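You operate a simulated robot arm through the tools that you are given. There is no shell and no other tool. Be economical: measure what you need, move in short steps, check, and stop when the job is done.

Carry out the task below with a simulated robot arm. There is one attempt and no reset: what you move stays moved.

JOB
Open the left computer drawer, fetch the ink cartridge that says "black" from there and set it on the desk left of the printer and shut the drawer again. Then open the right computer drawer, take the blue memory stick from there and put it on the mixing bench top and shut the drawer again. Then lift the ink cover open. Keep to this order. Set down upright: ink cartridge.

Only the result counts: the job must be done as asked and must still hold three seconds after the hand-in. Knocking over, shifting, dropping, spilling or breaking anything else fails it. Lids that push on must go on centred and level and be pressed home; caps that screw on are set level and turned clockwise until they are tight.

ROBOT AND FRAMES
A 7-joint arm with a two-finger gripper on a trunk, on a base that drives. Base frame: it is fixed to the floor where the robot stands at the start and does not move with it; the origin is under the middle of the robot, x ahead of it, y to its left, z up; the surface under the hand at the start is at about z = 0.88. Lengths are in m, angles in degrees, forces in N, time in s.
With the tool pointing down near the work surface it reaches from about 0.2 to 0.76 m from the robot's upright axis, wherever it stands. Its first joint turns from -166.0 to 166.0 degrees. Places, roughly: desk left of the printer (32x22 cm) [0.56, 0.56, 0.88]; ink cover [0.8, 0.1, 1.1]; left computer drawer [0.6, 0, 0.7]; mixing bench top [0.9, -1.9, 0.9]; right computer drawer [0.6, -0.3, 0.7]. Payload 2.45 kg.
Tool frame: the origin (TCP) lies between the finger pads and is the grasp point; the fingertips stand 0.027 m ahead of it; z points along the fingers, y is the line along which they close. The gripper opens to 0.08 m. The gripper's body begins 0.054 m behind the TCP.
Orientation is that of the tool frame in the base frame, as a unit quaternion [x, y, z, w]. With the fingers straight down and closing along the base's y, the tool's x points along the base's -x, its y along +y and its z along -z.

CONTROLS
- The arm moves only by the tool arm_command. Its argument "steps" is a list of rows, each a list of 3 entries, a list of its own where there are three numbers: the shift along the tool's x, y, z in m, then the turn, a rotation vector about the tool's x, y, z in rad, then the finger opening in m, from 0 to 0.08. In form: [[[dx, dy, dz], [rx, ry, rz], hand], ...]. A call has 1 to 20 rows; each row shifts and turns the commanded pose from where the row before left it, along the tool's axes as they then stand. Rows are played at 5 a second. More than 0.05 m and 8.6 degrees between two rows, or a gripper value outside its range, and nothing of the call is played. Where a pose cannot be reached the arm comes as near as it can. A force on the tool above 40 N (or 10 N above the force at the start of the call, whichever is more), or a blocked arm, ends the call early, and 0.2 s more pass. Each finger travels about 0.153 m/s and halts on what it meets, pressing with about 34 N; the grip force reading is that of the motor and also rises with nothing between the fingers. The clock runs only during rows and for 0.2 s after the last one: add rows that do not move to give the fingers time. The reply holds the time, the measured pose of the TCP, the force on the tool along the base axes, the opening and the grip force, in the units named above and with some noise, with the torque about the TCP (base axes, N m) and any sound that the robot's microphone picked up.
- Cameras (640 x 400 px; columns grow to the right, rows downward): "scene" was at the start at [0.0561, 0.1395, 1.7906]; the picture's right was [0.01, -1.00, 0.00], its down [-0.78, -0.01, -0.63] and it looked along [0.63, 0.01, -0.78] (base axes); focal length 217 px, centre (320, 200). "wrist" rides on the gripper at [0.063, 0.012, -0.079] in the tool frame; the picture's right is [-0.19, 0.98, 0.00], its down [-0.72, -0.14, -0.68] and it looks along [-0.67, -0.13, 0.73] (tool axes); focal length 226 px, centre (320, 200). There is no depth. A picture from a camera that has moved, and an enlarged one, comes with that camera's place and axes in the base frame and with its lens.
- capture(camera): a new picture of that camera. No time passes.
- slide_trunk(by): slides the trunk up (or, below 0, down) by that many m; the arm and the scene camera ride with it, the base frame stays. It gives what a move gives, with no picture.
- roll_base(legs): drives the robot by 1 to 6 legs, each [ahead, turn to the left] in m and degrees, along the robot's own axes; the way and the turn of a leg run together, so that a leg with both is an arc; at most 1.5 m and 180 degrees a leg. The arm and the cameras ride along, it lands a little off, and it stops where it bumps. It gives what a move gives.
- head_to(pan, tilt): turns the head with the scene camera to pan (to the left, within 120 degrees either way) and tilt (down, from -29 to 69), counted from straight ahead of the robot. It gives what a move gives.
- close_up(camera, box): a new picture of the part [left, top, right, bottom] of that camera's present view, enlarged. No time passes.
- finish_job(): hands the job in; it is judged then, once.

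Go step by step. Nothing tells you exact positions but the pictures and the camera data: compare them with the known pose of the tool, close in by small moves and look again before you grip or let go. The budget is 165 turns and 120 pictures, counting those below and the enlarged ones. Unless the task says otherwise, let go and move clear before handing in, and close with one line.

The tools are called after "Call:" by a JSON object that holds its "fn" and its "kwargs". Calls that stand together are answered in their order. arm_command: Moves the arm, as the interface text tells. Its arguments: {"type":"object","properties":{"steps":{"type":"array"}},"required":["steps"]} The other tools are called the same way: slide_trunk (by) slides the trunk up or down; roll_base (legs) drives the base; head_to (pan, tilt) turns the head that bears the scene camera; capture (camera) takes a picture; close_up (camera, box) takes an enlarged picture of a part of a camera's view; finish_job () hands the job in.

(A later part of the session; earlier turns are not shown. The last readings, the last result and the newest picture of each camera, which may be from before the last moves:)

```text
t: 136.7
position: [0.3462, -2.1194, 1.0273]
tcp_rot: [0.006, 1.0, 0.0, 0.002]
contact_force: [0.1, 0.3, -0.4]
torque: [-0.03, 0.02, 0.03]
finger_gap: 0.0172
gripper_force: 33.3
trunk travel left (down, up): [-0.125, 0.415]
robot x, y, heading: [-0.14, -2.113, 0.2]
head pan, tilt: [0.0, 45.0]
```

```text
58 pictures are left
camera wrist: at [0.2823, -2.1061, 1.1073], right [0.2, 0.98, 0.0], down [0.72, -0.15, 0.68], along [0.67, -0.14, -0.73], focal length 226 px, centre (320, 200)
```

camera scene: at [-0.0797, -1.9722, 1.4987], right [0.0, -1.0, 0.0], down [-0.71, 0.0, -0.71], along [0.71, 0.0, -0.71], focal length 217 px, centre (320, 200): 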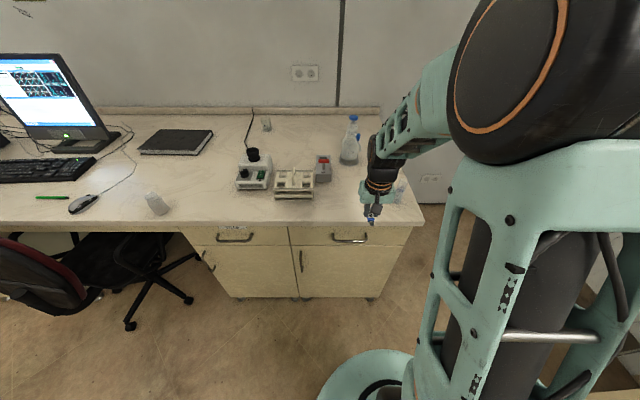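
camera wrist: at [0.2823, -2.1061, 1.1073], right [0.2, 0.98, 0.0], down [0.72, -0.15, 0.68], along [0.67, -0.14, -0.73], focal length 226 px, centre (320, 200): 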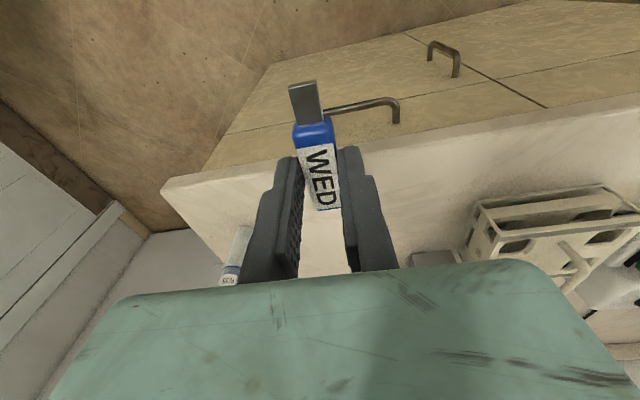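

The spot is clear (rack ends at y≈-1.95, vial at y≈-2.31). I'll move over (0.52, -2.12) and lower close to the surface.

Call:
{"fn": "arm_command", "kwargs": {"steps": [[[-0.04, 0, 0], [0, 0, 0], 0.005], [[-0.04, 0, 0], [0, 0, 0], 0.005], [[-0.04, 0, 0], [0, 0, 0], 0.005], [[-0.04, 0, 0], [0, 0, 0], 0.005], [[-0.014, 0, 0], [0, 0, 0], 0.005], [[0, 0, 0.03], [0, 0, 0], 0.005], [[0, 0, 0.03], [0, 0, 0], 0.005], [[0, 0, 0.03], [0, 0, 0], 0.005], [[0, 0, 0.02], [0, 0, 0], 0.005], [[0, 0, 0.005], [0, 0, 0], 0.005]]}}

Call:
{"fn": "capture", "kwargs": {"camera": "wrist"}}

```text
t: 138.9
position: [0.5199, -2.1198, 0.9112]
tcp_rot: [0.005, 1.0, 0.0, 0.0]
contact_force: [-0.4, 0.7, -1.0]
torque: [0.01, -0.02, -0.03]
finger_gap: 0.0171
gripper_force: 34.4
trunk travel left (down, up): [-0.125, 0.415]
robot x, y, heading: [-0.1375, -2.1085, 0.1]
head pan, tilt: [0.0, 45.0]
```

```text
57 pictures are left
camera wrist: at [0.4568, -2.1073, 0.9927], right [0.2, 0.98, 0.0], down [0.72, -0.15, 0.68], along [0.67, -0.14, -0.73], focal length 226 px, centre (320, 200)
```

wrist: 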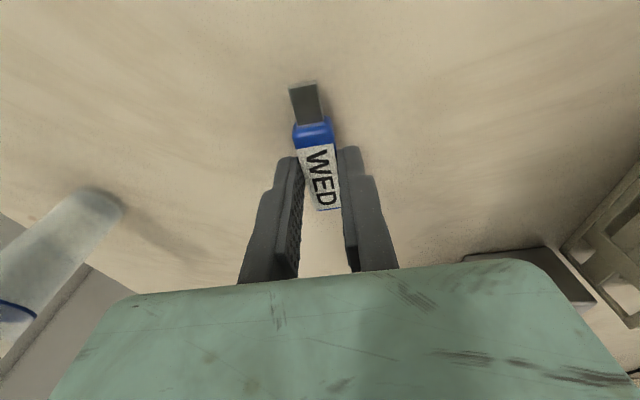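

Call:
{"fn": "arm_command", "kwargs": {"steps": [[[0, 0, 0.002], [0, 0, 0], 0.005]]}}

Call:
{"fn": "arm_command", "kwargs": {"steps": [[[0, 0, 0.0015], [0, 0, 0], 0.005]]}}

Call:
{"fn": "arm_command", "kwargs": {"steps": [[[0, 0, 0.0015], [0, 0, 0], 0.005]]}}

```text
t: 139.3
position: [0.5196, -2.1214, 0.9105]
tcp_rot: [0.006, 1.0, 0.0, 0.001]
contact_force: [-0.2, 0.2, -0.6]
torque: [-0.01, 0.0, 0.0]
finger_gap: 0.0172
gripper_force: 34.8
trunk travel left (down, up): [-0.125, 0.415]
robot x, y, heading: [-0.1417, -2.1133, 0.1]
head pan, tilt: [0.0, 45.0]
```

```text
t: 139.7
position: [0.5223, -2.1204, 0.9097]
tcp_rot: [0.004, 1.0, 0.0, 0.001]
contact_force: [0.3, -0.1, -0.1]
torque: [-0.04, 0.01, 0.02]
finger_gap: 0.0175
gripper_force: 34.0
trunk travel left (down, up): [-0.125, 0.415]
robot x, y, heading: [-0.141, -2.1106, -0.0]
head pan, tilt: [0.0, 45.0]
```

```text
t: 140.1
position: [0.5203, -2.1219, 0.9085]
tcp_rot: [0.006, 1.0, 0.001, 0.001]
contact_force: [-0.5, -0.5, -0.4]
torque: [-0.01, 0.01, -0.01]
finger_gap: 0.0174
gripper_force: 34.2
trunk travel left (down, up): [-0.125, 0.415]
robot x, y, heading: [-0.1382, -2.1109, 0.2]
head pan, tilt: [0.0, 45.0]
```

Call:
{"fn": "arm_command", "kwargs": {"steps": [[[0, 0, 0.0015], [0, 0, 0], 0.005]]}}

Call:
{"fn": "arm_command", "kwargs": {"steps": [[[0, 0, 0.0015], [0, 0, 0], 0.005]]}}

```text
t: 140.5
position: [0.5208, -2.1212, 0.9069]
tcp_rot: [0.005, 1.0, 0.0, 0.002]
contact_force: [0.9, -1.1, 5.3]
torque: [0.01, 0.08, -0.03]
finger_gap: 0.0173
gripper_force: 34.3
trunk travel left (down, up): [-0.125, 0.415]
robot x, y, heading: [-0.1409, -2.1115, 0.2]
head pan, tilt: [0.0, 45.0]
```

```text
t: 140.9
position: [0.5206, -2.1213, 0.9076]
tcp_rot: [0.005, 1.0, 0.0, 0.002]
contact_force: [0.3, -0.4, 13.5]
torque: [-0.01, 0.15, -0.02]
finger_gap: 0.0174
gripper_force: 33.9
trunk travel left (down, up): [-0.125, 0.415]
robot x, y, heading: [-0.1396, -2.1131, 0.5]
head pan, tilt: [0.0, 45.0]
```

The stick is resting on the bench. I'll ease up slightly, open, lift off, and draw the hand in.

Call:
{"fn": "arm_command", "kwargs": {"steps": [[[0, 0, -0.0015], [0, 0, 0], 0.005], [[0, 0, 0], [0, 0, 0], 0.03], [[0, 0, 0], [0, 0, 0], 0.04], [[0, 0, -0.01], [0, 0, 0], 0.04], [[0, 0, -0.03], [0, 0, 0], 0.04], [[0, 0, -0.04], [0, 0, 0], 0.04], [[0, 0, -0.04], [0, 0, 0], 0.04], [[0.04, 0, 0], [0, 0, 0], 0.04], [[0.04, 0, 0], [0, 0, 0], 0.04], [[0.04, 0, 0], [0, 0, 0], 0.04], [[0.04, 0, 0], [0, 0, 0], 0.04]]}}

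Call:
{"fn": "capture", "kwargs": {"camera": "scene"}}

Call:
{"fn": "capture", "kwargs": {"camera": "wrist"}}

```text
t: 143.3
position: [0.3602, -2.1183, 1.0258]
tcp_rot: [0.005, 1.0, 0.0, 0.001]
contact_force: [-0.1, 0.7, 0.6]
torque: [-0.01, 0.03, 0.02]
finger_gap: 0.04
gripper_force: 0.0
trunk travel left (down, up): [-0.125, 0.415]
robot x, y, heading: [-0.1454, -2.1079, 0.0]
head pan, tilt: [0.0, 45.0]
```

```text
56 pictures are left
camera scene: at [-0.08, -1.9722, 1.4987], right [0.0, -1.0, 0.0], down [-0.71, 0.0, -0.71], along [0.71, 0.0, -0.71], focal length 217 px, centre (320, 200)
```

scene: 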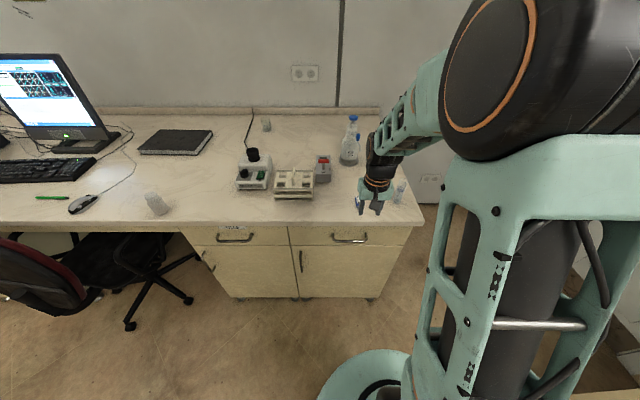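

```text
55 pictures are left
camera wrist: at [0.2963, -2.1057, 1.1059], right [0.2, 0.98, 0.0], down [0.72, -0.15, 0.68], along [0.67, -0.14, -0.73], focal length 226 px, centre (320, 200)
```

wrist: 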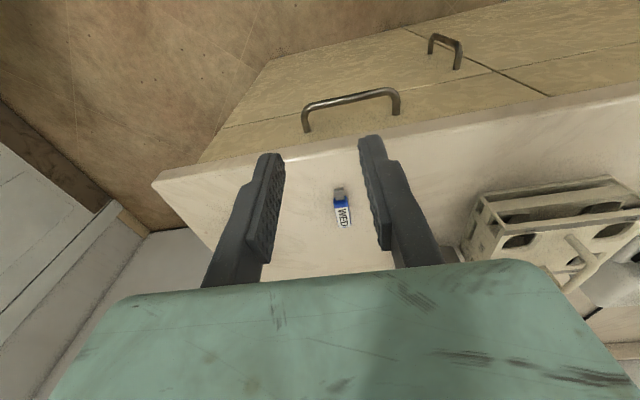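

The stick lies on the bench. Now I drive back to the right drawer to shut it.

Call:
{"fn": "roll_base", "kwargs": {"legs": [[-0.5, 0], [0, -90], [-1.0, 0], [-0.775, 0], [0, 90]]}}

Call:
{"fn": "capture", "kwargs": {"camera": "scene"}}

```text
t: 162.8
position: [-0.0699, -0.3561, 1.0255]
tcp_rot: [0.02, 1.0, 0.0, 0.0]
contact_force: [-0.2, 0.5, 0.3]
torque: [-0.01, -0.01, 0.0]
finger_gap: 0.0401
gripper_force: 0.0
trunk travel left (down, up): [-0.125, 0.415]
robot x, y, heading: [-0.5716, -0.3314, -1.7]
head pan, tilt: [0.0, 45.0]
```

```text
54 pictures are left
camera scene: at [-0.5068, -0.1978, 1.4987], right [-0.03, -1.0, 0.0], down [-0.71, 0.02, -0.71], along [0.71, -0.02, -0.71], focal length 217 px, centre (320, 200)
```

scene: 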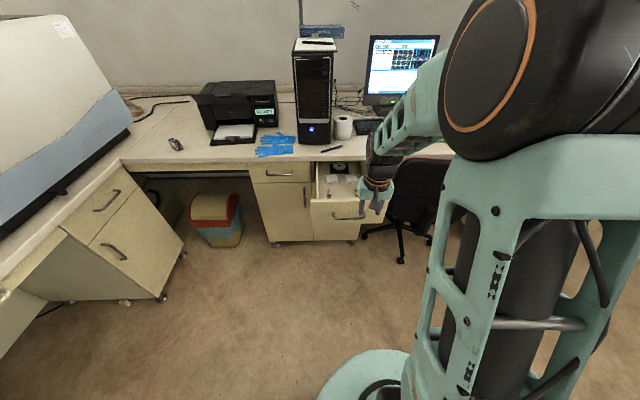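

I'll correct heading, come forward 0.11 m, and tilt the closed hand for pushing.

Call:
{"fn": "roll_base", "kwargs": {"legs": [[0, 1.7], [0.11, 0]]}}

Call:
{"fn": "arm_command", "kwargs": {"steps": [[[0, 0, 0], [0, -0.131, 0], 0.0], [[0, 0, 0], [0, -0.131, 0], 0.0], [[0, 0, 0], [0, -0.131, 0], 0.0], [[0, 0, 0], [0, -0.131, 0], 0.0], [[0, 0, 0], [0, -0.131, 0], 0.0], [[0, 0, 0], [0, -0.13, 0], 0.0]]}}

Call:
{"fn": "capture", "kwargs": {"camera": "wrist"}}

```text
t: 164.4
position: [0.0391, -0.3444, 1.0259]
tcp_rot: [0.006, 1.0, 0.001, 0.001]
contact_force: [-0.4, 0.0, 1.1]
torque: [0.0, -0.02, 0.0]
finger_gap: 0.0398
gripper_force: 0.2
trunk travel left (down, up): [-0.125, 0.415]
robot x, y, heading: [-0.4625, -0.3357, -0.0]
head pan, tilt: [0.0, 45.0]
```

```text
t: 165.8
position: [0.0391, -0.3429, 1.0249]
tcp_rot: [0.005, 0.923, -0.001, 0.384]
contact_force: [0.3, 0.3, -0.6]
torque: [-0.01, 0.0, -0.03]
finger_gap: 0.0
gripper_force: 29.5
trunk travel left (down, up): [-0.125, 0.415]
robot x, y, heading: [-0.4624, -0.3385, 0.0]
head pan, tilt: [0.0, 45.0]
```

```text
53 pictures are left
camera wrist: at [-0.0621, -0.3289, 1.0375], right [0.15, 0.98, 0.14], down [0.02, -0.14, 0.99], along [0.99, -0.14, -0.04], focal length 226 px, centre (320, 200)
```

wrist: 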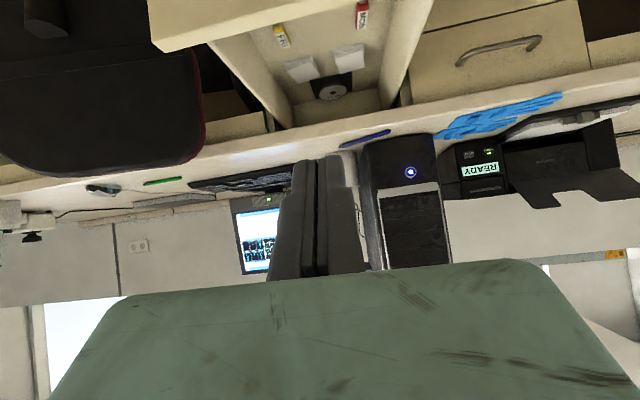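

Call:
{"fn": "arm_command", "kwargs": {"steps": [[[0.0224, 0.0008, 0.025], [0, 0, 0], 0.0], [[0.0224, 0.0008, 0.025], [0, 0, 0], 0.0], [[0.0224, 0.0008, 0.025], [0, 0, 0], 0.0], [[0.0224, 0.0008, 0.025], [0, 0, 0], 0.0], [[0.0224, 0.0008, 0.025], [0, 0, 0], 0.0], [[0.0224, 0.0008, 0.025], [0, 0, 0], 0.0]]}}

Call:
{"fn": "capture", "kwargs": {"camera": "wrist"}}

```text
t: 167.2
position: [0.0494, -0.3384, 0.8243]
tcp_rot: [0.005, 0.923, -0.003, 0.384]
contact_force: [0.1, -0.4, 0.0]
torque: [0.0, 0.0, -0.02]
finger_gap: 0.0001
gripper_force: 29.3
trunk travel left (down, up): [-0.125, 0.415]
robot x, y, heading: [-0.4636, -0.3338, 0.1]
head pan, tilt: [0.0, 45.0]
```

```text
52 pictures are left
camera wrist: at [-0.051, -0.3235, 0.8361], right [0.15, 0.98, 0.14], down [0.02, -0.14, 0.99], along [0.99, -0.14, -0.04], focal length 226 px, centre (320, 200)
```

wrist: 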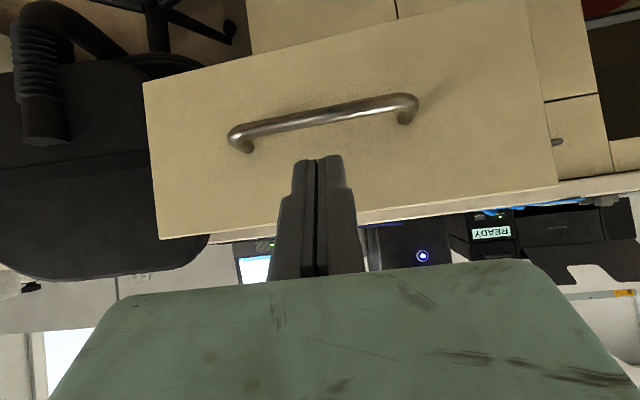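

Same alignment as before; I'll push the drawer in.

Call:
{"fn": "arm_command", "kwargs": {"steps": [[[-0.01414, 0, 0.01414], [0, 0, 0], 0.0], [[-0.01414, 0, 0.01414], [0, 0, 0], 0.0], [[-0.01414, 0, 0.01414], [0, 0, 0], 0.0], [[-0.01414, 0, 0.01414], [0, 0, 0], 0.0], [[-0.01414, 0, 0.01414], [0, 0, 0], 0.0], [[-0.01414, 0, 0.01414], [0, 0, 0], 0.0], [[-0.01414, 0, 0.01414], [0, 0, 0], 0.0], [[-0.01414, 0, 0.01414], [0, 0, 0], 0.0], [[-0.01414, 0, 0.01414], [0, 0, 0], 0.0], [[-0.01414, 0, 0.01414], [0, 0, 0], 0.0], [[-0.01414, 0, 0.01414], [0, 0, 0], 0.0], [[-0.01414, 0, 0.01414], [0, 0, 0], 0.0], [[-0.01414, 0, 0.01414], [0, 0, 0], 0.0], [[-0.01414, 0, 0.01414], [0, 0, 0], 0.0], [[-0.01414, 0, 0.01414], [0, 0, 0], 0.0], [[-0.01414, 0, 0.01414], [0, 0, 0], 0.0], [[-0.01414, 0, 0.01414], [0, 0, 0], 0.0]]}}

Call:
{"fn": "arm_command", "kwargs": {"steps": [[[-0.0085, 0, 0.0085], [0, 0, 0], 0.0], [[-0.0085, 0, 0.0085], [0, 0, 0], 0.0], [[-0.0057, 0, 0.0057], [0, 0, 0], 0.0], [[-0.0057, 0, 0.0057], [0, 0, 0], 0.0]]}}

```text
t: 170.8
position: [0.3894, -0.3419, 0.8242]
tcp_rot: [0.005, 0.924, -0.002, 0.383]
contact_force: [-0.1, 0.6, -0.4]
torque: [-0.03, 0.02, 0.0]
finger_gap: 0.0001
gripper_force: 29.8
trunk travel left (down, up): [-0.125, 0.415]
robot x, y, heading: [-0.4589, -0.3353, -0.0]
head pan, tilt: [0.0, 45.0]
```

```text
t: 171.8
position: [0.4292, -0.341, 0.8256]
tcp_rot: [0.004, 0.924, -0.001, 0.383]
contact_force: [-0.1, -1.1, -0.4]
torque: [-0.01, 0.02, -0.05]
finger_gap: 0.0001
gripper_force: 30.0
trunk travel left (down, up): [-0.125, 0.415]
robot x, y, heading: [-0.4625, -0.3334, -0.0]
head pan, tilt: [0.0, 45.0]
```

Call:
{"fn": "arm_command", "kwargs": {"steps": [[[-0.0021, 0, 0.0021], [0, 0, 0], 0.0], [[-0.0021, 0, 0.0021], [0, 0, 0], 0.0]]}}

Call:
{"fn": "arm_command", "kwargs": {"steps": [[[-0.0021, 0, 0.0021], [0, 0, 0], 0.0], [[0, 0, 0], [0, 0, 0], 0.0]]}}

Call:
{"fn": "arm_command", "kwargs": {"steps": [[[-0.0021, 0, 0.0021], [0, 0, 0], 0.0], [[0, 0, 0], [0, 0, 0], 0.0]]}}

Call:
{"fn": "capture", "kwargs": {"camera": "wrist"}}

```text
t: 172.4
position: [0.4343, -0.343, 0.8263]
tcp_rot: [0.004, 0.923, -0.001, 0.384]
contact_force: [0.5, 0.6, -0.1]
torque: [0.01, -0.02, -0.05]
finger_gap: 0.0
gripper_force: 30.0
trunk travel left (down, up): [-0.125, 0.415]
robot x, y, heading: [-0.466, -0.3344, 0.2]
head pan, tilt: [0.0, 45.0]
```

```text
t: 173.0
position: [0.4361, -0.3423, 0.8254]
tcp_rot: [0.005, 0.924, -0.002, 0.382]
contact_force: [-11.6, 0.7, 2.2]
torque: [-0.02, 0.02, 0.06]
finger_gap: 0.0058
gripper_force: 29.6
trunk travel left (down, up): [-0.125, 0.415]
robot x, y, heading: [-0.4631, -0.3367, -0.0]
head pan, tilt: [0.0, 45.0]
```

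```text
t: 173.7
position: [0.4358, -0.3415, 0.8243]
tcp_rot: [0.005, 0.925, -0.002, 0.38]
contact_force: [-19.3, 0.9, 9.0]
torque: [0.02, -0.08, 0.05]
finger_gap: 0.0058
gripper_force: 30.0
trunk travel left (down, up): [-0.125, 0.415]
robot x, y, heading: [-0.465, -0.3329, 0.2]
head pan, tilt: [0.0, 45.0]
stopped in row 2: the force on the tool passed its limit at 41 N (the readings are from after the stop); the commanded pose is now the measured one
```

```text
51 pictures are left
camera wrist: at [0.3353, -0.3286, 0.8368], right [0.15, 0.98, 0.14], down [0.03, -0.14, 0.99], along [0.99, -0.14, -0.05], focal length 226 px, centre (320, 200)
```

wrist: 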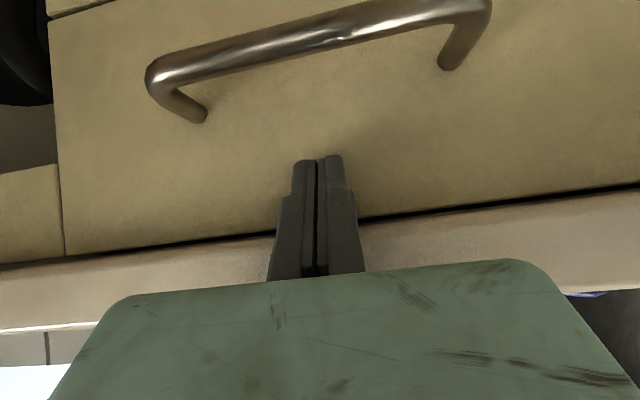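

The right drawer is shut. I'll back off, roll the hand for gripping a horizontal bar, and drive in front of the printer.

Call:
{"fn": "arm_command", "kwargs": {"steps": [[[0, 0, -0.02], [0, 0, 0], 0.0], [[0, 0, -0.04], [0, 0, 0], 0.0], [[0, 0, -0.04], [0, 0, 0], 0.0], [[0.012, 0, -0.044], [0, 0, 0], 0.04], [[0.012, 0, -0.044], [0, 0, 0], 0.04], [[0.012, 0, -0.044], [0, 0, 0], 0.04], [[0.012, 0, -0.044], [0, 0, 0], 0.04], [[0.012, 0, -0.044], [0, 0, 0], 0.04]]}}

Call:
{"fn": "arm_command", "kwargs": {"steps": [[[0, 0, 0], [0, 0, 0.1428], 0.04], [[0, 0, 0], [0, 0, 0.1428], 0.04], [[0, 0, 0], [0, 0, 0.1428], 0.04], [[0, 0, 0], [0, 0, 0.1428], 0.04], [[0, 0, 0], [0, 0, 0.1428], 0.04], [[0, 0, 0], [0, 0, 0.1428], 0.04], [[0, 0, 0], [0, 0, 0.1428], 0.04], [[0, 0, 0], [0, 0, 0.1428], 0.04], [[0, 0, 0], [0, 0, 0.1428], 0.04], [[0, 0, 0], [0, 0, 0.1428], 0.04], [[0, 0, 0], [0, 0, 0.1428], 0.04]]}}

Call:
{"fn": "slide_trunk", "kwargs": {"by": 0.2}}

Call:
{"fn": "roll_base", "kwargs": {"legs": [[-0.05, 0], [0, 90], [0.415, 0], [0, -90]]}}

Call:
{"fn": "capture", "kwargs": {"camera": "scene"}}

```text
t: 175.5
position: [0.1685, -0.3416, 1.0071]
tcp_rot: [0.004, 0.925, -0.001, 0.381]
contact_force: [1.0, 0.6, 0.5]
torque: [-0.01, -0.03, -0.01]
finger_gap: 0.04
gripper_force: 0.1
trunk travel left (down, up): [-0.125, 0.415]
robot x, y, heading: [-0.4623, -0.3351, 0.3]
head pan, tilt: [0.0, 45.0]
```

```text
t: 177.9
position: [0.1703, -0.341, 1.008]
tcp_rot: [0.658, 0.65, 0.268, 0.27]
contact_force: [0.5, 0.1, -0.2]
torque: [0.01, -0.02, 0.0]
finger_gap: 0.04
gripper_force: 0.0
trunk travel left (down, up): [-0.125, 0.415]
robot x, y, heading: [-0.4651, -0.3371, 0.0]
head pan, tilt: [0.0, 45.0]
```

```text
t: 180.1
position: [0.1716, -0.3406, 1.208]
tcp_rot: [0.658, 0.651, 0.267, 0.27]
contact_force: [0.7, 0.1, -0.4]
torque: [-0.01, 0.02, 0.0]
finger_gap: 0.0398
gripper_force: 0.0
trunk travel left (down, up): [-0.325, 0.215]
robot x, y, heading: [-0.463, -0.3371, 0.0]
head pan, tilt: [0.0, 45.0]
```

```text
t: 191.0
position: [0.1169, 0.0814, 1.2087]
tcp_rot: [0.652, 0.656, 0.269, 0.268]
contact_force: [0.5, -0.3, -0.9]
torque: [0.0, 0.01, 0.01]
finger_gap: 0.0398
gripper_force: 0.0
trunk travel left (down, up): [-0.325, 0.215]
robot x, y, heading: [-0.5168, 0.077, 1.0]
head pan, tilt: [0.0, 45.0]
```

```text
50 pictures are left
camera scene: at [-0.4572, 0.2171, 1.6987], right [0.02, -1.0, 0.0], down [-0.71, -0.01, -0.71], along [0.71, 0.01, -0.71], focal length 217 px, centre (320, 200)
```

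scene: 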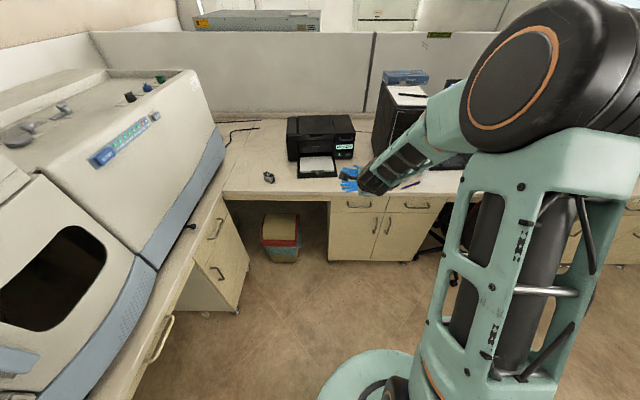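

Both drawers are shut and the cartridge stands on the desk. I'll drive 0.40 m forward and look at the ink cover.

Call:
{"fn": "roll_base", "kwargs": {"legs": [[0, -1.0], [0.4, 0]]}}

Call:
{"fn": "head_to", "kwargs": {"pan": 0, "tilt": 40}}

Call:
{"fn": "capture", "kwargs": {"camera": "scene"}}

Call:
{"fn": "capture", "kwargs": {"camera": "wrist"}}

```text
t: 193.8
position: [0.5175, 0.0699, 1.2078]
tcp_rot: [0.658, 0.65, 0.267, 0.271]
contact_force: [0.3, -0.1, 0.2]
torque: [-0.01, 0.01, 0.0]
finger_gap: 0.0403
gripper_force: 0.1
trunk travel left (down, up): [-0.325, 0.215]
robot x, y, heading: [-0.1206, 0.0789, -0.3]
head pan, tilt: [0.0, 45.0]
```

```text
t: 194.5
position: [0.5158, 0.0699, 1.2069]
tcp_rot: [0.658, 0.65, 0.267, 0.271]
contact_force: [0.8, 0.6, 0.3]
torque: [0.0, 0.03, -0.01]
finger_gap: 0.0402
gripper_force: 0.1
trunk travel left (down, up): [-0.325, 0.215]
robot x, y, heading: [-0.1172, 0.0753, -0.3]
head pan, tilt: [0.0, 40.0]
```

```text
49 pictures are left
camera scene: at [-0.0526, 0.2156, 1.7059], right [0.0, -1.0, 0.0], down [-0.64, 0.0, -0.77], along [0.77, 0.0, -0.64], focal length 217 px, centre (320, 200)
```

scene: 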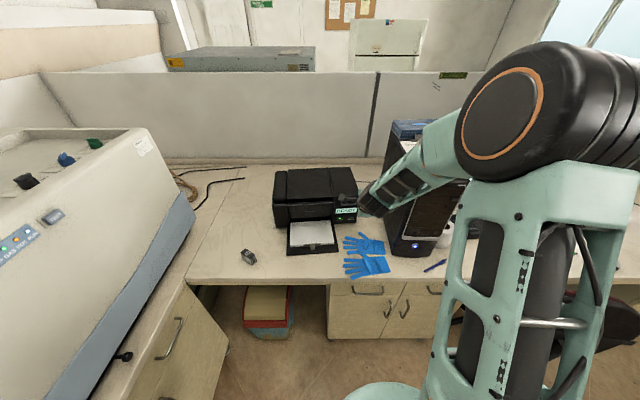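

```text
48 pictures are left
camera wrist: at [0.4698, 0.1343, 1.2741], right [0.69, -0.2, 0.69], down [-0.59, -0.71, 0.38], along [0.41, -0.67, -0.61], focal length 226 px, centre (320, 200)
```

wrist: 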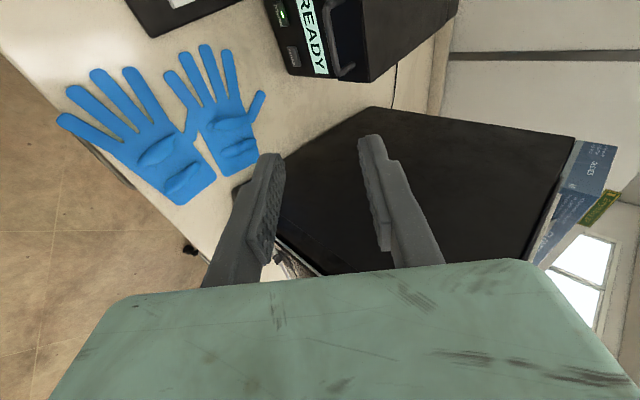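

Call:
{"fn": "close_up", "kwargs": {"camera": "scene", "box": [264, 160, 392, 240]}}

Call:
{"fn": "close_up", "kwargs": {"camera": "wrist", "box": [256, 0, 480, 140]}}

```text
5.00 times, centred on (328, 200) of scene
camera zoom: at [-0.0526, 0.2156, 1.7059], right [0.0, -1.0, 0.0], down [-0.64, 0.0, -0.77], along [0.77, 0.0, -0.64], focal length 1086 px, centre (280, 200)
```

zoom: 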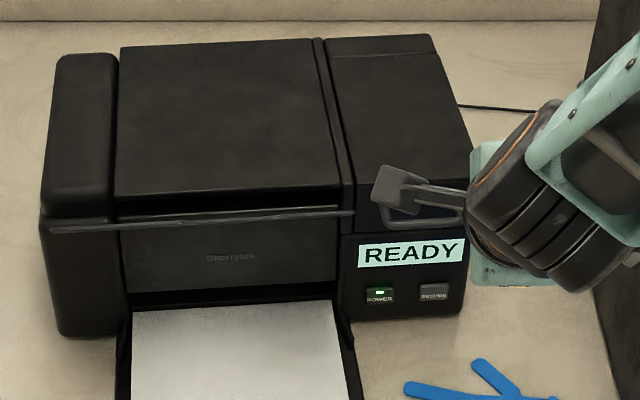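

```text
2.86 times, centred on (368, 70) of wrist
camera zoom: at [0.4698, 0.1343, 1.2741], right [0.69, -0.2, 0.69], down [-0.59, -0.71, 0.38], along [0.41, -0.67, -0.61], focal length 646 px, centre (183, 571)
```

zoom: 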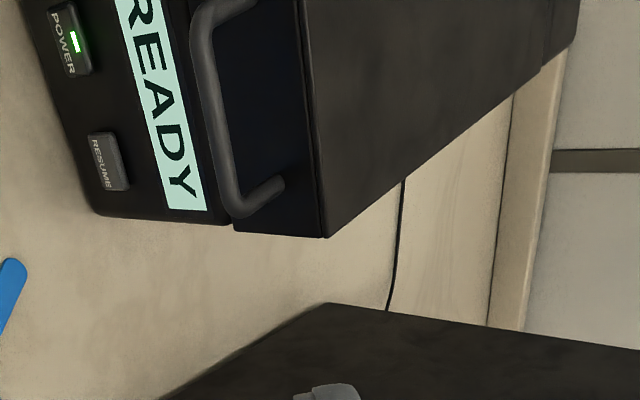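

The cover has a bar handle at about (0.708, 0.083, 1.046) on its front, hinge at x≈0.93. To keep the forearm off the computer tower, I'll approach from further left.

Call:
{"fn": "arm_command", "kwargs": {"steps": [[[0, -0.028, -0.028], [0, 0, 0], 0.04], [[0, -0.028, -0.028], [0, 0, 0], 0.04], [[0, -0.028, -0.028], [0, 0, 0], 0.04]]}}

Call:
{"fn": "roll_base", "kwargs": {"legs": [[-0.15, 0], [0, 45], [0.2, 0], [0, -45], [0.1, 0]]}}

Call:
{"fn": "capture", "kwargs": {"camera": "scene"}}

```text
t: 195.3
position: [0.3953, 0.0703, 1.21]
tcp_rot: [0.658, 0.65, 0.267, 0.272]
contact_force: [-0.6, 0.6, 1.0]
torque: [0.05, -0.02, 0.01]
finger_gap: 0.0399
gripper_force: 0.0
trunk travel left (down, up): [-0.325, 0.215]
robot x, y, heading: [-0.1196, 0.0773, -0.4]
head pan, tilt: [0.0, 40.0]
```

```text
t: 202.8
position: [0.4922, 0.2154, 1.2096]
tcp_rot: [0.656, 0.652, 0.268, 0.269]
contact_force: [-0.2, -0.6, -0.3]
torque: [-0.01, -0.03, -0.02]
finger_gap: 0.04
gripper_force: 0.0
trunk travel left (down, up): [-0.325, 0.215]
robot x, y, heading: [-0.0206, 0.216, 0.3]
head pan, tilt: [0.0, 40.0]
```

```text
45 pictures are left
camera scene: at [0.042, 0.3575, 1.7059], right [0.01, -1.0, 0.0], down [-0.64, 0.0, -0.77], along [0.77, 0.0, -0.64], focal length 217 px, centre (320, 200)
```

scene: 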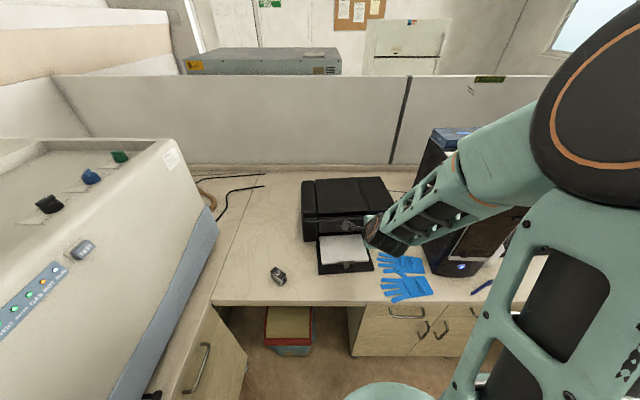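

The hand is left of the handle with room. I'll move to the pre-grasp 10 cm short of the bar and look.

Call:
{"fn": "arm_command", "kwargs": {"steps": [[[-0.0264, 0.0074, 0.0336], [0, 0, 0], 0.04], [[-0.0264, 0.0074, 0.0336], [0, 0, 0], 0.04], [[-0.0264, 0.0074, 0.0336], [0, 0, 0], 0.04], [[-0.0264, 0.0074, 0.0336], [0, 0, 0], 0.04], [[-0.0264, 0.0074, 0.0336], [0, 0, 0], 0.04]]}}

Call:
{"fn": "capture", "kwargs": {"camera": "wrist"}}

Call:
{"fn": "capture", "kwargs": {"camera": "scene"}}

```text
t: 204.0
position: [0.6365, 0.0812, 1.1152]
tcp_rot: [0.656, 0.651, 0.269, 0.269]
contact_force: [0.5, 0.3, -0.2]
torque: [0.03, -0.05, 0.0]
finger_gap: 0.0401
gripper_force: 0.1
trunk travel left (down, up): [-0.325, 0.215]
robot x, y, heading: [-0.0234, 0.2178, 0.2]
head pan, tilt: [0.0, 40.0]
```

```text
44 pictures are left
camera wrist: at [0.5891, 0.1457, 1.1808], right [0.7, -0.2, 0.69], down [-0.58, -0.71, 0.38], along [0.42, -0.67, -0.61], focal length 226 px, centre (320, 200)
```

wrist: 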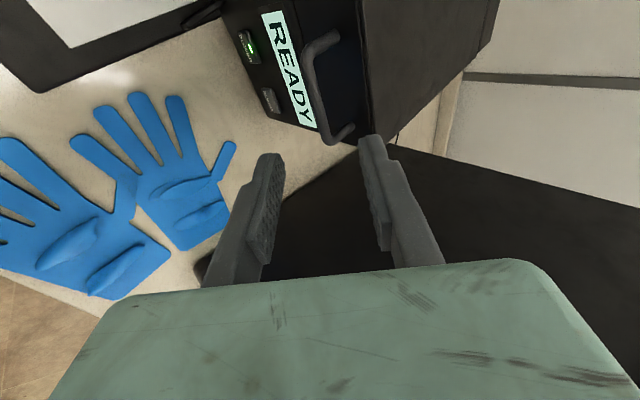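

```text
43 pictures are left
camera scene: at [0.0418, 0.3565, 1.7059], right [0.01, -1.0, 0.0], down [-0.64, 0.0, -0.77], along [0.77, 0.0, -0.64], focal length 217 px, centre (320, 200)
```

scene: 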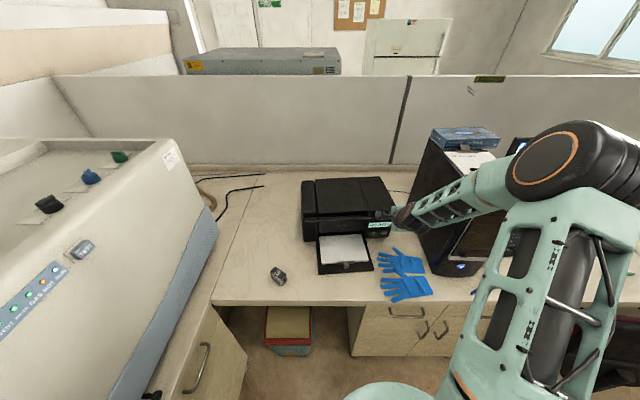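

The bar sits centred between the fingers. I'll advance 6 cm and re-check.

Call:
{"fn": "arm_command", "kwargs": {"steps": [[[0, 0, 0.03], [0, 0, 0], 0.035], [[0, 0, 0.03], [0, 0, 0], 0.035]]}}

Call:
{"fn": "capture", "kwargs": {"camera": "wrist"}}

```text
t: 204.6
position: [0.6784, 0.0822, 1.0729]
tcp_rot: [0.656, 0.652, 0.268, 0.27]
contact_force: [-0.5, -1.0, 0.2]
torque: [-0.03, 0.01, -0.04]
finger_gap: 0.0352
gripper_force: 0.0
trunk travel left (down, up): [-0.325, 0.215]
robot x, y, heading: [-0.0256, 0.224, 0.2]
head pan, tilt: [0.0, 40.0]
```

```text
42 pictures are left
camera wrist: at [0.6313, 0.1466, 1.1387], right [0.7, -0.2, 0.69], down [-0.58, -0.71, 0.38], along [0.42, -0.67, -0.61], focal length 226 px, centre (320, 200)
```

wrist: 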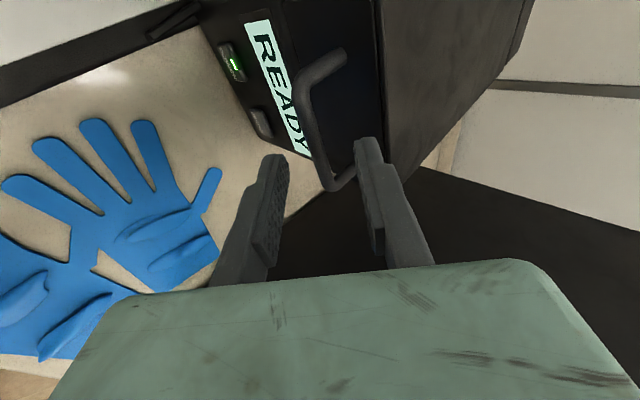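

The bar is at (0.709, 0.08, 1.048). I'll narrow the opening and advance 2.4 cm around it, then cage it.

Call:
{"fn": "arm_command", "kwargs": {"steps": [[[0, 0.004, 0.006], [0, 0, 0], 0.028], [[0, 0, 0.009], [0, 0, 0], 0.028], [[0, 0, 0.009], [0, 0, 0], 0.028], [[0, 0, 0], [0, 0, 0], 0.028]]}}

Call:
{"fn": "capture", "kwargs": {"camera": "wrist"}}

```text
t: 205.6
position: [0.698, 0.0816, 1.0599]
tcp_rot: [0.656, 0.652, 0.268, 0.269]
contact_force: [0.4, -0.1, 0.0]
torque: [-0.01, 0.02, 0.01]
finger_gap: 0.0282
gripper_force: 0.1
trunk travel left (down, up): [-0.325, 0.215]
robot x, y, heading: [-0.0229, 0.2198, 0.4]
head pan, tilt: [0.0, 40.0]
```

```text
41 pictures are left
camera wrist: at [0.6502, 0.146, 1.1246], right [0.7, -0.2, 0.69], down [-0.58, -0.71, 0.38], along [0.42, -0.67, -0.61], focal length 226 px, centre (320, 200)
```

wrist: 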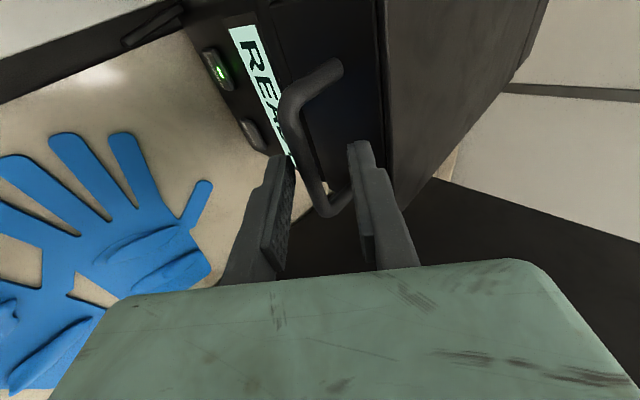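

Call:
{"fn": "arm_command", "kwargs": {"steps": [[[0, -0.004, 0.006], [0, 0, 0], 0.028], [[0, 0, 0], [0, 0, 0], 0.016], [[0, 0, 0], [0, 0, 0], 0.016]]}}

Call:
{"fn": "close_up", "kwargs": {"camera": "wrist", "box": [224, 60, 416, 180]}}

```text
t: 206.4
position: [0.6968, 0.0816, 1.0526]
tcp_rot: [0.655, 0.653, 0.268, 0.269]
contact_force: [-0.4, 0.3, -0.5]
torque: [0.04, 0.0, 0.0]
finger_gap: 0.0158
gripper_force: 0.0
trunk travel left (down, up): [-0.325, 0.215]
robot x, y, heading: [-0.0239, 0.2212, 0.4]
head pan, tilt: [0.0, 40.0]
```

```text
3.33 times, centred on (320, 120) of wrist
camera zoom: at [0.6514, 0.146, 1.118], right [0.7, -0.2, 0.69], down [-0.58, -0.71, 0.38], along [0.42, -0.67, -0.61], focal length 754 px, centre (320, 467)
```

zoom: 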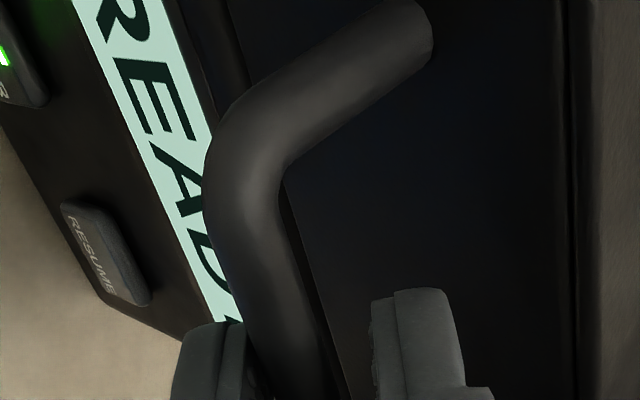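

The bar is loosely caged. I'll lift along the hinge arc: first 20°, then check.

Call:
{"fn": "arm_command", "kwargs": {"steps": [[[0, 0.0142, -0.0148], [0, 0, 0], 0.016], [[0, 0.0142, -0.0148], [0, 0, 0], 0.016], [[0, 0.0165, -0.0122], [0, 0, 0], 0.016], [[0, 0.0165, -0.0122], [0, 0, 0], 0.016]]}}

Call:
{"fn": "capture", "kwargs": {"camera": "wrist"}}

Call:
{"fn": "close_up", "kwargs": {"camera": "scene", "box": [288, 150, 448, 250]}}

```text
t: 207.4
position: [0.7032, 0.0817, 1.1334]
tcp_rot: [0.656, 0.652, 0.268, 0.27]
contact_force: [-0.5, -0.2, -0.4]
torque: [0.01, -0.01, -0.04]
finger_gap: 0.0161
gripper_force: 0.1
trunk travel left (down, up): [-0.325, 0.215]
robot x, y, heading: [-0.0238, 0.2192, 0.4]
head pan, tilt: [0.0, 40.0]
```

```text
39 pictures are left
camera wrist: at [0.6565, 0.1466, 1.1997], right [0.7, -0.2, 0.69], down [-0.58, -0.71, 0.38], along [0.42, -0.67, -0.61], focal length 226 px, centre (320, 200)
```

wrist: 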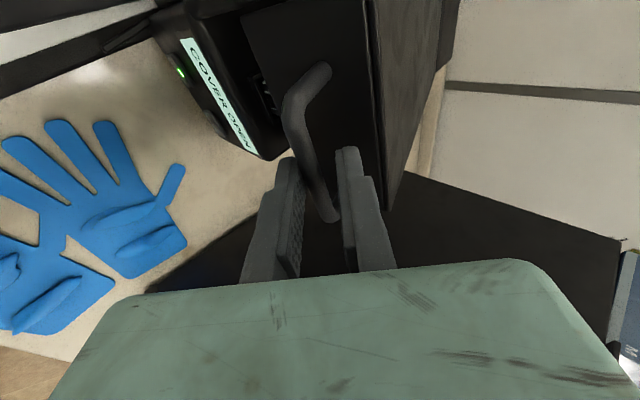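

```text
4.00 times, centred on (368, 200) of scene
camera zoom: at [0.0406, 0.3576, 1.706], right [0.01, -1.0, 0.0], down [-0.64, 0.0, -0.77], along [0.77, 0.0, -0.64], focal length 869 px, centre (128, 200)
```

zoom: 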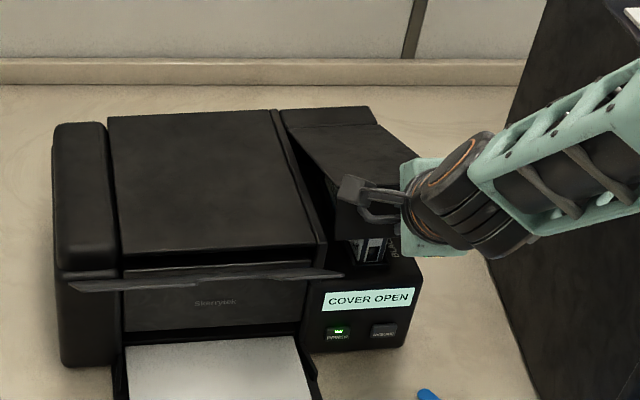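

The cover is lifting and the display reads "COVER OPEN". I'll continue along the arc to about 50°.

Call:
{"fn": "arm_command", "kwargs": {"steps": [[[0, 0.0184, -0.0092], [0, 0, 0], 0.016], [[0, 0.0184, -0.0092], [0, 0, 0], 0.016], [[0, 0.0197, -0.0058], [0, 0, 0], 0.016], [[0, 0.0197, -0.0058], [0, 0, 0], 0.016], [[0, 0.0204, -0.0024], [0, 0, 0], 0.016], [[0, 0.0204, -0.0024], [0, 0, 0], 0.016]]}}

Call:
{"fn": "capture", "kwargs": {"camera": "wrist"}}

Call:
{"fn": "capture", "kwargs": {"camera": "scene"}}

```text
t: 208.8
position: [0.7629, 0.0809, 1.2408]
tcp_rot: [0.655, 0.652, 0.268, 0.27]
contact_force: [-0.3, 0.1, -0.7]
torque: [-0.02, 0.01, 0.02]
finger_gap: 0.0161
gripper_force: 0.0
trunk travel left (down, up): [-0.325, 0.215]
robot x, y, heading: [-0.019, 0.2172, 0.3]
head pan, tilt: [0.0, 40.0]
```

```text
37 pictures are left
camera wrist: at [0.7162, 0.1461, 1.3068], right [0.7, -0.2, 0.69], down [-0.58, -0.71, 0.38], along [0.42, -0.67, -0.61], focal length 226 px, centre (320, 200)
```

wrist: 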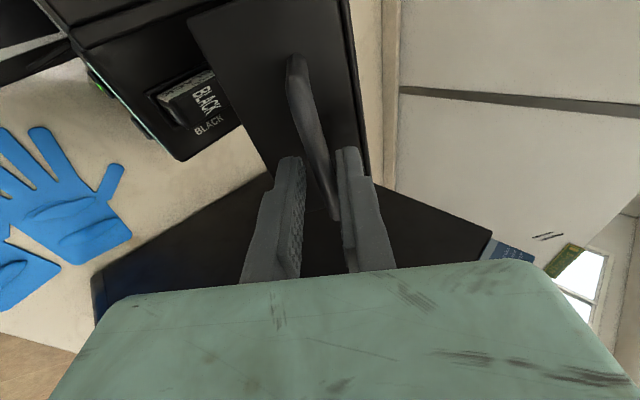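

```text
36 pictures are left
camera scene: at [0.0411, 0.3577, 1.7059], right [0.01, -1.0, 0.0], down [-0.64, 0.0, -0.77], along [0.77, 0.0, -0.64], focal length 217 px, centre (320, 200)
```

scene: 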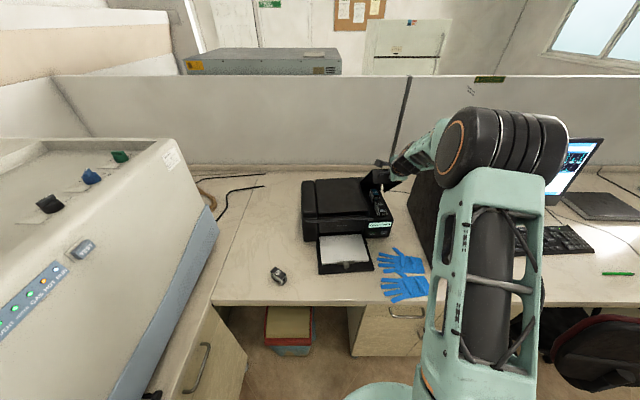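

Still caged and following well. I'll continue toward 80°.

Call:
{"fn": "arm_command", "kwargs": {"steps": [[[0, 0.0205, 0.0012], [0, 0, 0], 0.016], [[0, 0.0205, 0.0012], [0, 0, 0], 0.016], [[0, 0.02, 0.0047], [0, 0, 0], 0.016], [[0, 0.02, 0.0047], [0, 0, 0], 0.016]]}}

Call:
{"fn": "capture", "kwargs": {"camera": "wrist"}}

Call:
{"fn": "close_up", "kwargs": {"camera": "scene", "box": [288, 130, 448, 230]}}

```text
t: 209.8
position: [0.828, 0.0817, 1.2889]
tcp_rot: [0.655, 0.652, 0.269, 0.27]
contact_force: [0.2, -0.2, -0.4]
torque: [0.0, 0.02, -0.02]
finger_gap: 0.0163
gripper_force: 0.2
trunk travel left (down, up): [-0.325, 0.215]
robot x, y, heading: [-0.0223, 0.2161, 0.1]
head pan, tilt: [0.0, 40.0]
```

```text
35 pictures are left
camera wrist: at [0.7824, 0.1461, 1.3553], right [0.7, -0.2, 0.69], down [-0.58, -0.71, 0.39], along [0.42, -0.67, -0.61], focal length 226 px, centre (320, 200)
```

wrist: 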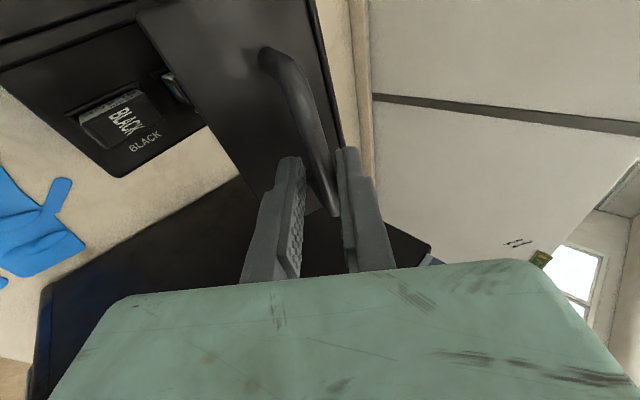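

```text
4.00 times, centred on (368, 180) of scene
camera zoom: at [0.0414, 0.3576, 1.7059], right [0.01, -1.0, 0.0], down [-0.64, 0.0, -0.77], along [0.77, 0.0, -0.64], focal length 869 px, centre (128, 280)
```

zoom: 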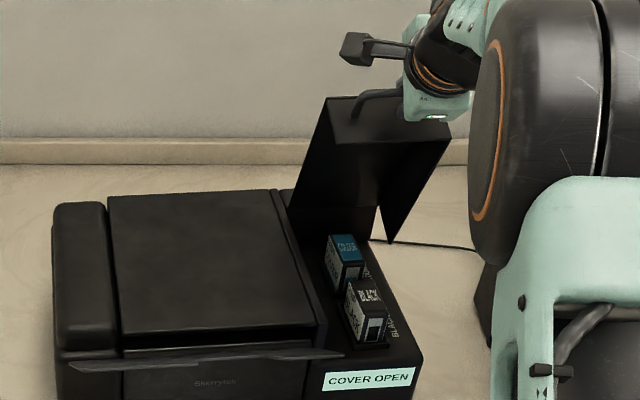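

The lid is at about 70°. I'll continue to its stop, watching the force.

Call:
{"fn": "arm_command", "kwargs": {"steps": [[[0, 0.0189, 0.0081], [0, 0, 0], 0.016], [[0, 0.0189, 0.0081], [0, 0, 0], 0.016]]}}

Call:
{"fn": "arm_command", "kwargs": {"steps": [[[0, 0.0089, 0.0053], [0, 0, 0], 0.016], [[0, 0.0089, 0.0053], [0, 0, 0], 0.016]]}}

Call:
{"fn": "capture", "kwargs": {"camera": "wrist"}}

Call:
{"fn": "close_up", "kwargs": {"camera": "scene", "box": [288, 130, 448, 230]}}

```text
t: 210.4
position: [0.8669, 0.0814, 1.3048]
tcp_rot: [0.655, 0.653, 0.268, 0.27]
contact_force: [-0.1, 0.1, 0.2]
torque: [0.02, 0.0, 0.0]
finger_gap: 0.0163
gripper_force: 0.4
trunk travel left (down, up): [-0.325, 0.215]
robot x, y, heading: [-0.0267, 0.2209, 0.0]
head pan, tilt: [0.0, 40.0]
```

```text
t: 211.0
position: [0.8872, 0.0826, 1.3102]
tcp_rot: [0.656, 0.651, 0.269, 0.27]
contact_force: [1.1, 1.4, -0.6]
torque: [-0.02, 0.0, -0.02]
finger_gap: 0.0161
gripper_force: 0.2
trunk travel left (down, up): [-0.325, 0.215]
robot x, y, heading: [-0.0256, 0.217, 0.4]
head pan, tilt: [0.0, 40.0]
```

```text
33 pictures are left
camera wrist: at [0.8403, 0.1459, 1.376], right [0.7, -0.2, 0.69], down [-0.58, -0.71, 0.38], along [0.42, -0.67, -0.61], focal length 226 px, centre (320, 200)
```

wrist: 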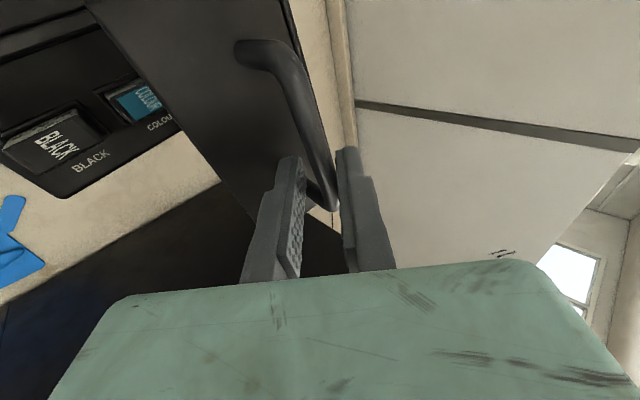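

```text
4.00 times, centred on (368, 180) of scene
camera zoom: at [0.0412, 0.3574, 1.7059], right [0.01, -1.0, 0.0], down [-0.64, 0.0, -0.77], along [0.77, 0.0, -0.64], focal length 869 px, centre (128, 280)
```

zoom: 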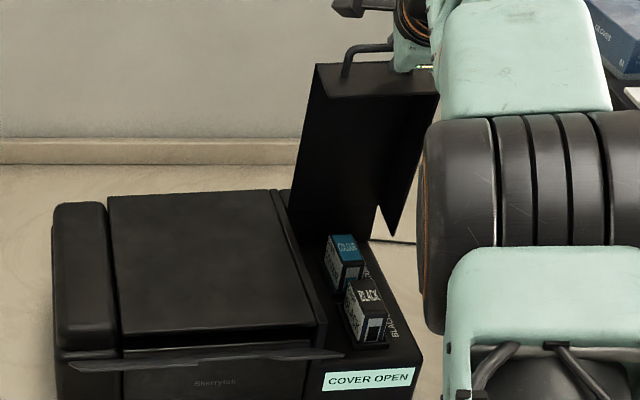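

No stop felt yet. I'll carry it a little past vertical in small steps.

Call:
{"fn": "arm_command", "kwargs": {"steps": [[[0, 0.0094, 0.008], [0, 0, 0], 0.016], [[0, 0.0094, 0.008], [0, 0, 0], 0.016]]}}

Call:
{"fn": "arm_command", "kwargs": {"steps": [[[0, 0.009, 0.0085], [0, 0, 0], 0.016]]}}

Call:
{"fn": "capture", "kwargs": {"camera": "wrist"}}

Call:
{"fn": "capture", "kwargs": {"camera": "scene"}}

```text
t: 211.6
position: [0.9069, 0.0794, 1.3116]
tcp_rot: [0.657, 0.652, 0.267, 0.269]
contact_force: [-0.1, 0.0, -0.1]
torque: [-0.03, 0.01, -0.03]
finger_gap: 0.0162
gripper_force: 0.3
out of reach, approached as far as the arm can: row 2
trunk travel left (down, up): [-0.325, 0.215]
robot x, y, heading: [-0.0245, 0.2201, 0.4]
head pan, tilt: [0.0, 40.0]
```

```text
t: 212.0
position: [0.9062, 0.0812, 1.3107]
tcp_rot: [0.657, 0.652, 0.268, 0.269]
contact_force: [0.1, 0.7, 0.2]
torque: [-0.02, 0.0, 0.0]
finger_gap: 0.0162
gripper_force: 0.4
out of reach, approached as far as the arm can: row 1
trunk travel left (down, up): [-0.325, 0.215]
robot x, y, heading: [-0.0253, 0.2178, 0.5]
head pan, tilt: [0.0, 40.0]
```

```text
31 pictures are left
camera wrist: at [0.859, 0.1455, 1.377], right [0.7, -0.2, 0.69], down [-0.58, -0.71, 0.38], along [0.42, -0.67, -0.61], focal length 226 px, centre (320, 200)
```

wrist: 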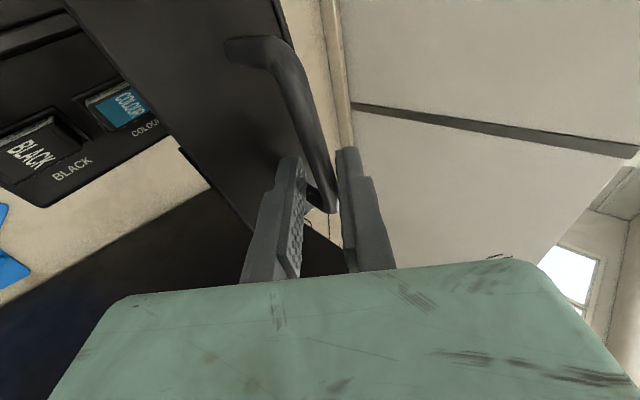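

```text
30 pictures are left
camera scene: at [0.0409, 0.3575, 1.7059], right [0.01, -1.0, 0.0], down [-0.64, 0.0, -0.77], along [0.77, 0.0, -0.64], focal length 217 px, centre (320, 200)
```

scene: 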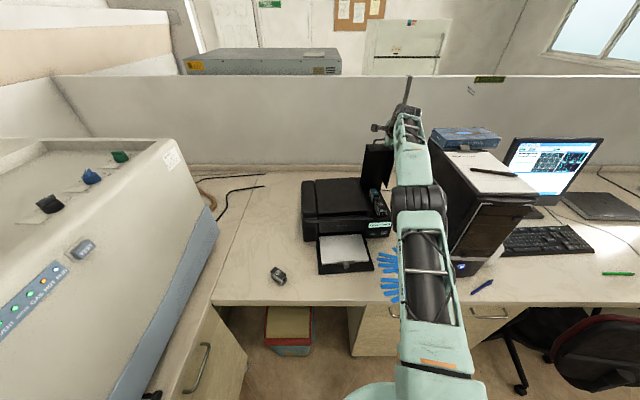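

The arm is fully stretched at about 90°. I'll inch the base forward 3 cm to take the lid a bit past vertical.

Call:
{"fn": "roll_base", "kwargs": {"legs": [[0.03, 0]]}}

Call:
{"fn": "capture", "kwargs": {"camera": "wrist"}}

Call:
{"fn": "close_up", "kwargs": {"camera": "scene", "box": [288, 90, 448, 190]}}

```text
t: 212.8
position: [0.9361, 0.0804, 1.3118]
tcp_rot: [0.656, 0.652, 0.268, 0.27]
contact_force: [0.3, -0.9, 3.2]
torque: [-0.03, -0.04, -0.01]
finger_gap: 0.0134
gripper_force: 0.0
trunk travel left (down, up): [-0.325, 0.215]
robot x, y, heading: [0.0067, 0.2193, 0.2]
head pan, tilt: [0.0, 40.0]
```

```text
29 pictures are left
camera wrist: at [0.8897, 0.1454, 1.3769], right [0.7, -0.2, 0.69], down [-0.58, -0.71, 0.38], along [0.42, -0.67, -0.61], focal length 226 px, centre (320, 200)
```

wrist: 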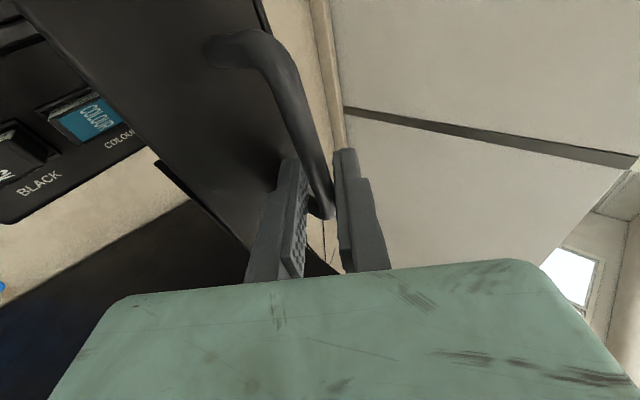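

```text
4.00 times, centred on (368, 140) of scene
camera zoom: at [0.0718, 0.3576, 1.7059], right [0.01, -1.0, 0.0], down [-0.64, 0.0, -0.77], along [0.77, 0.0, -0.64], focal length 869 px, centre (128, 440)
```

zoom: 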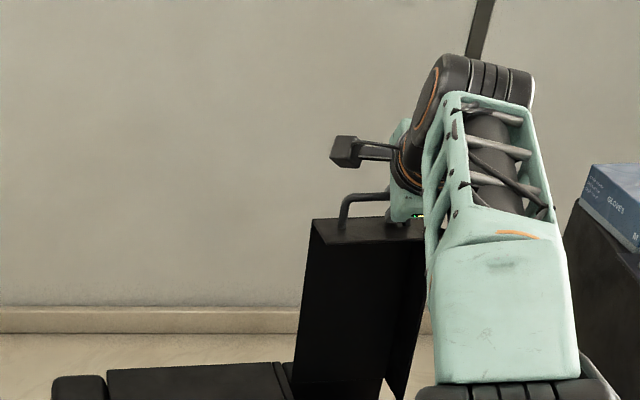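

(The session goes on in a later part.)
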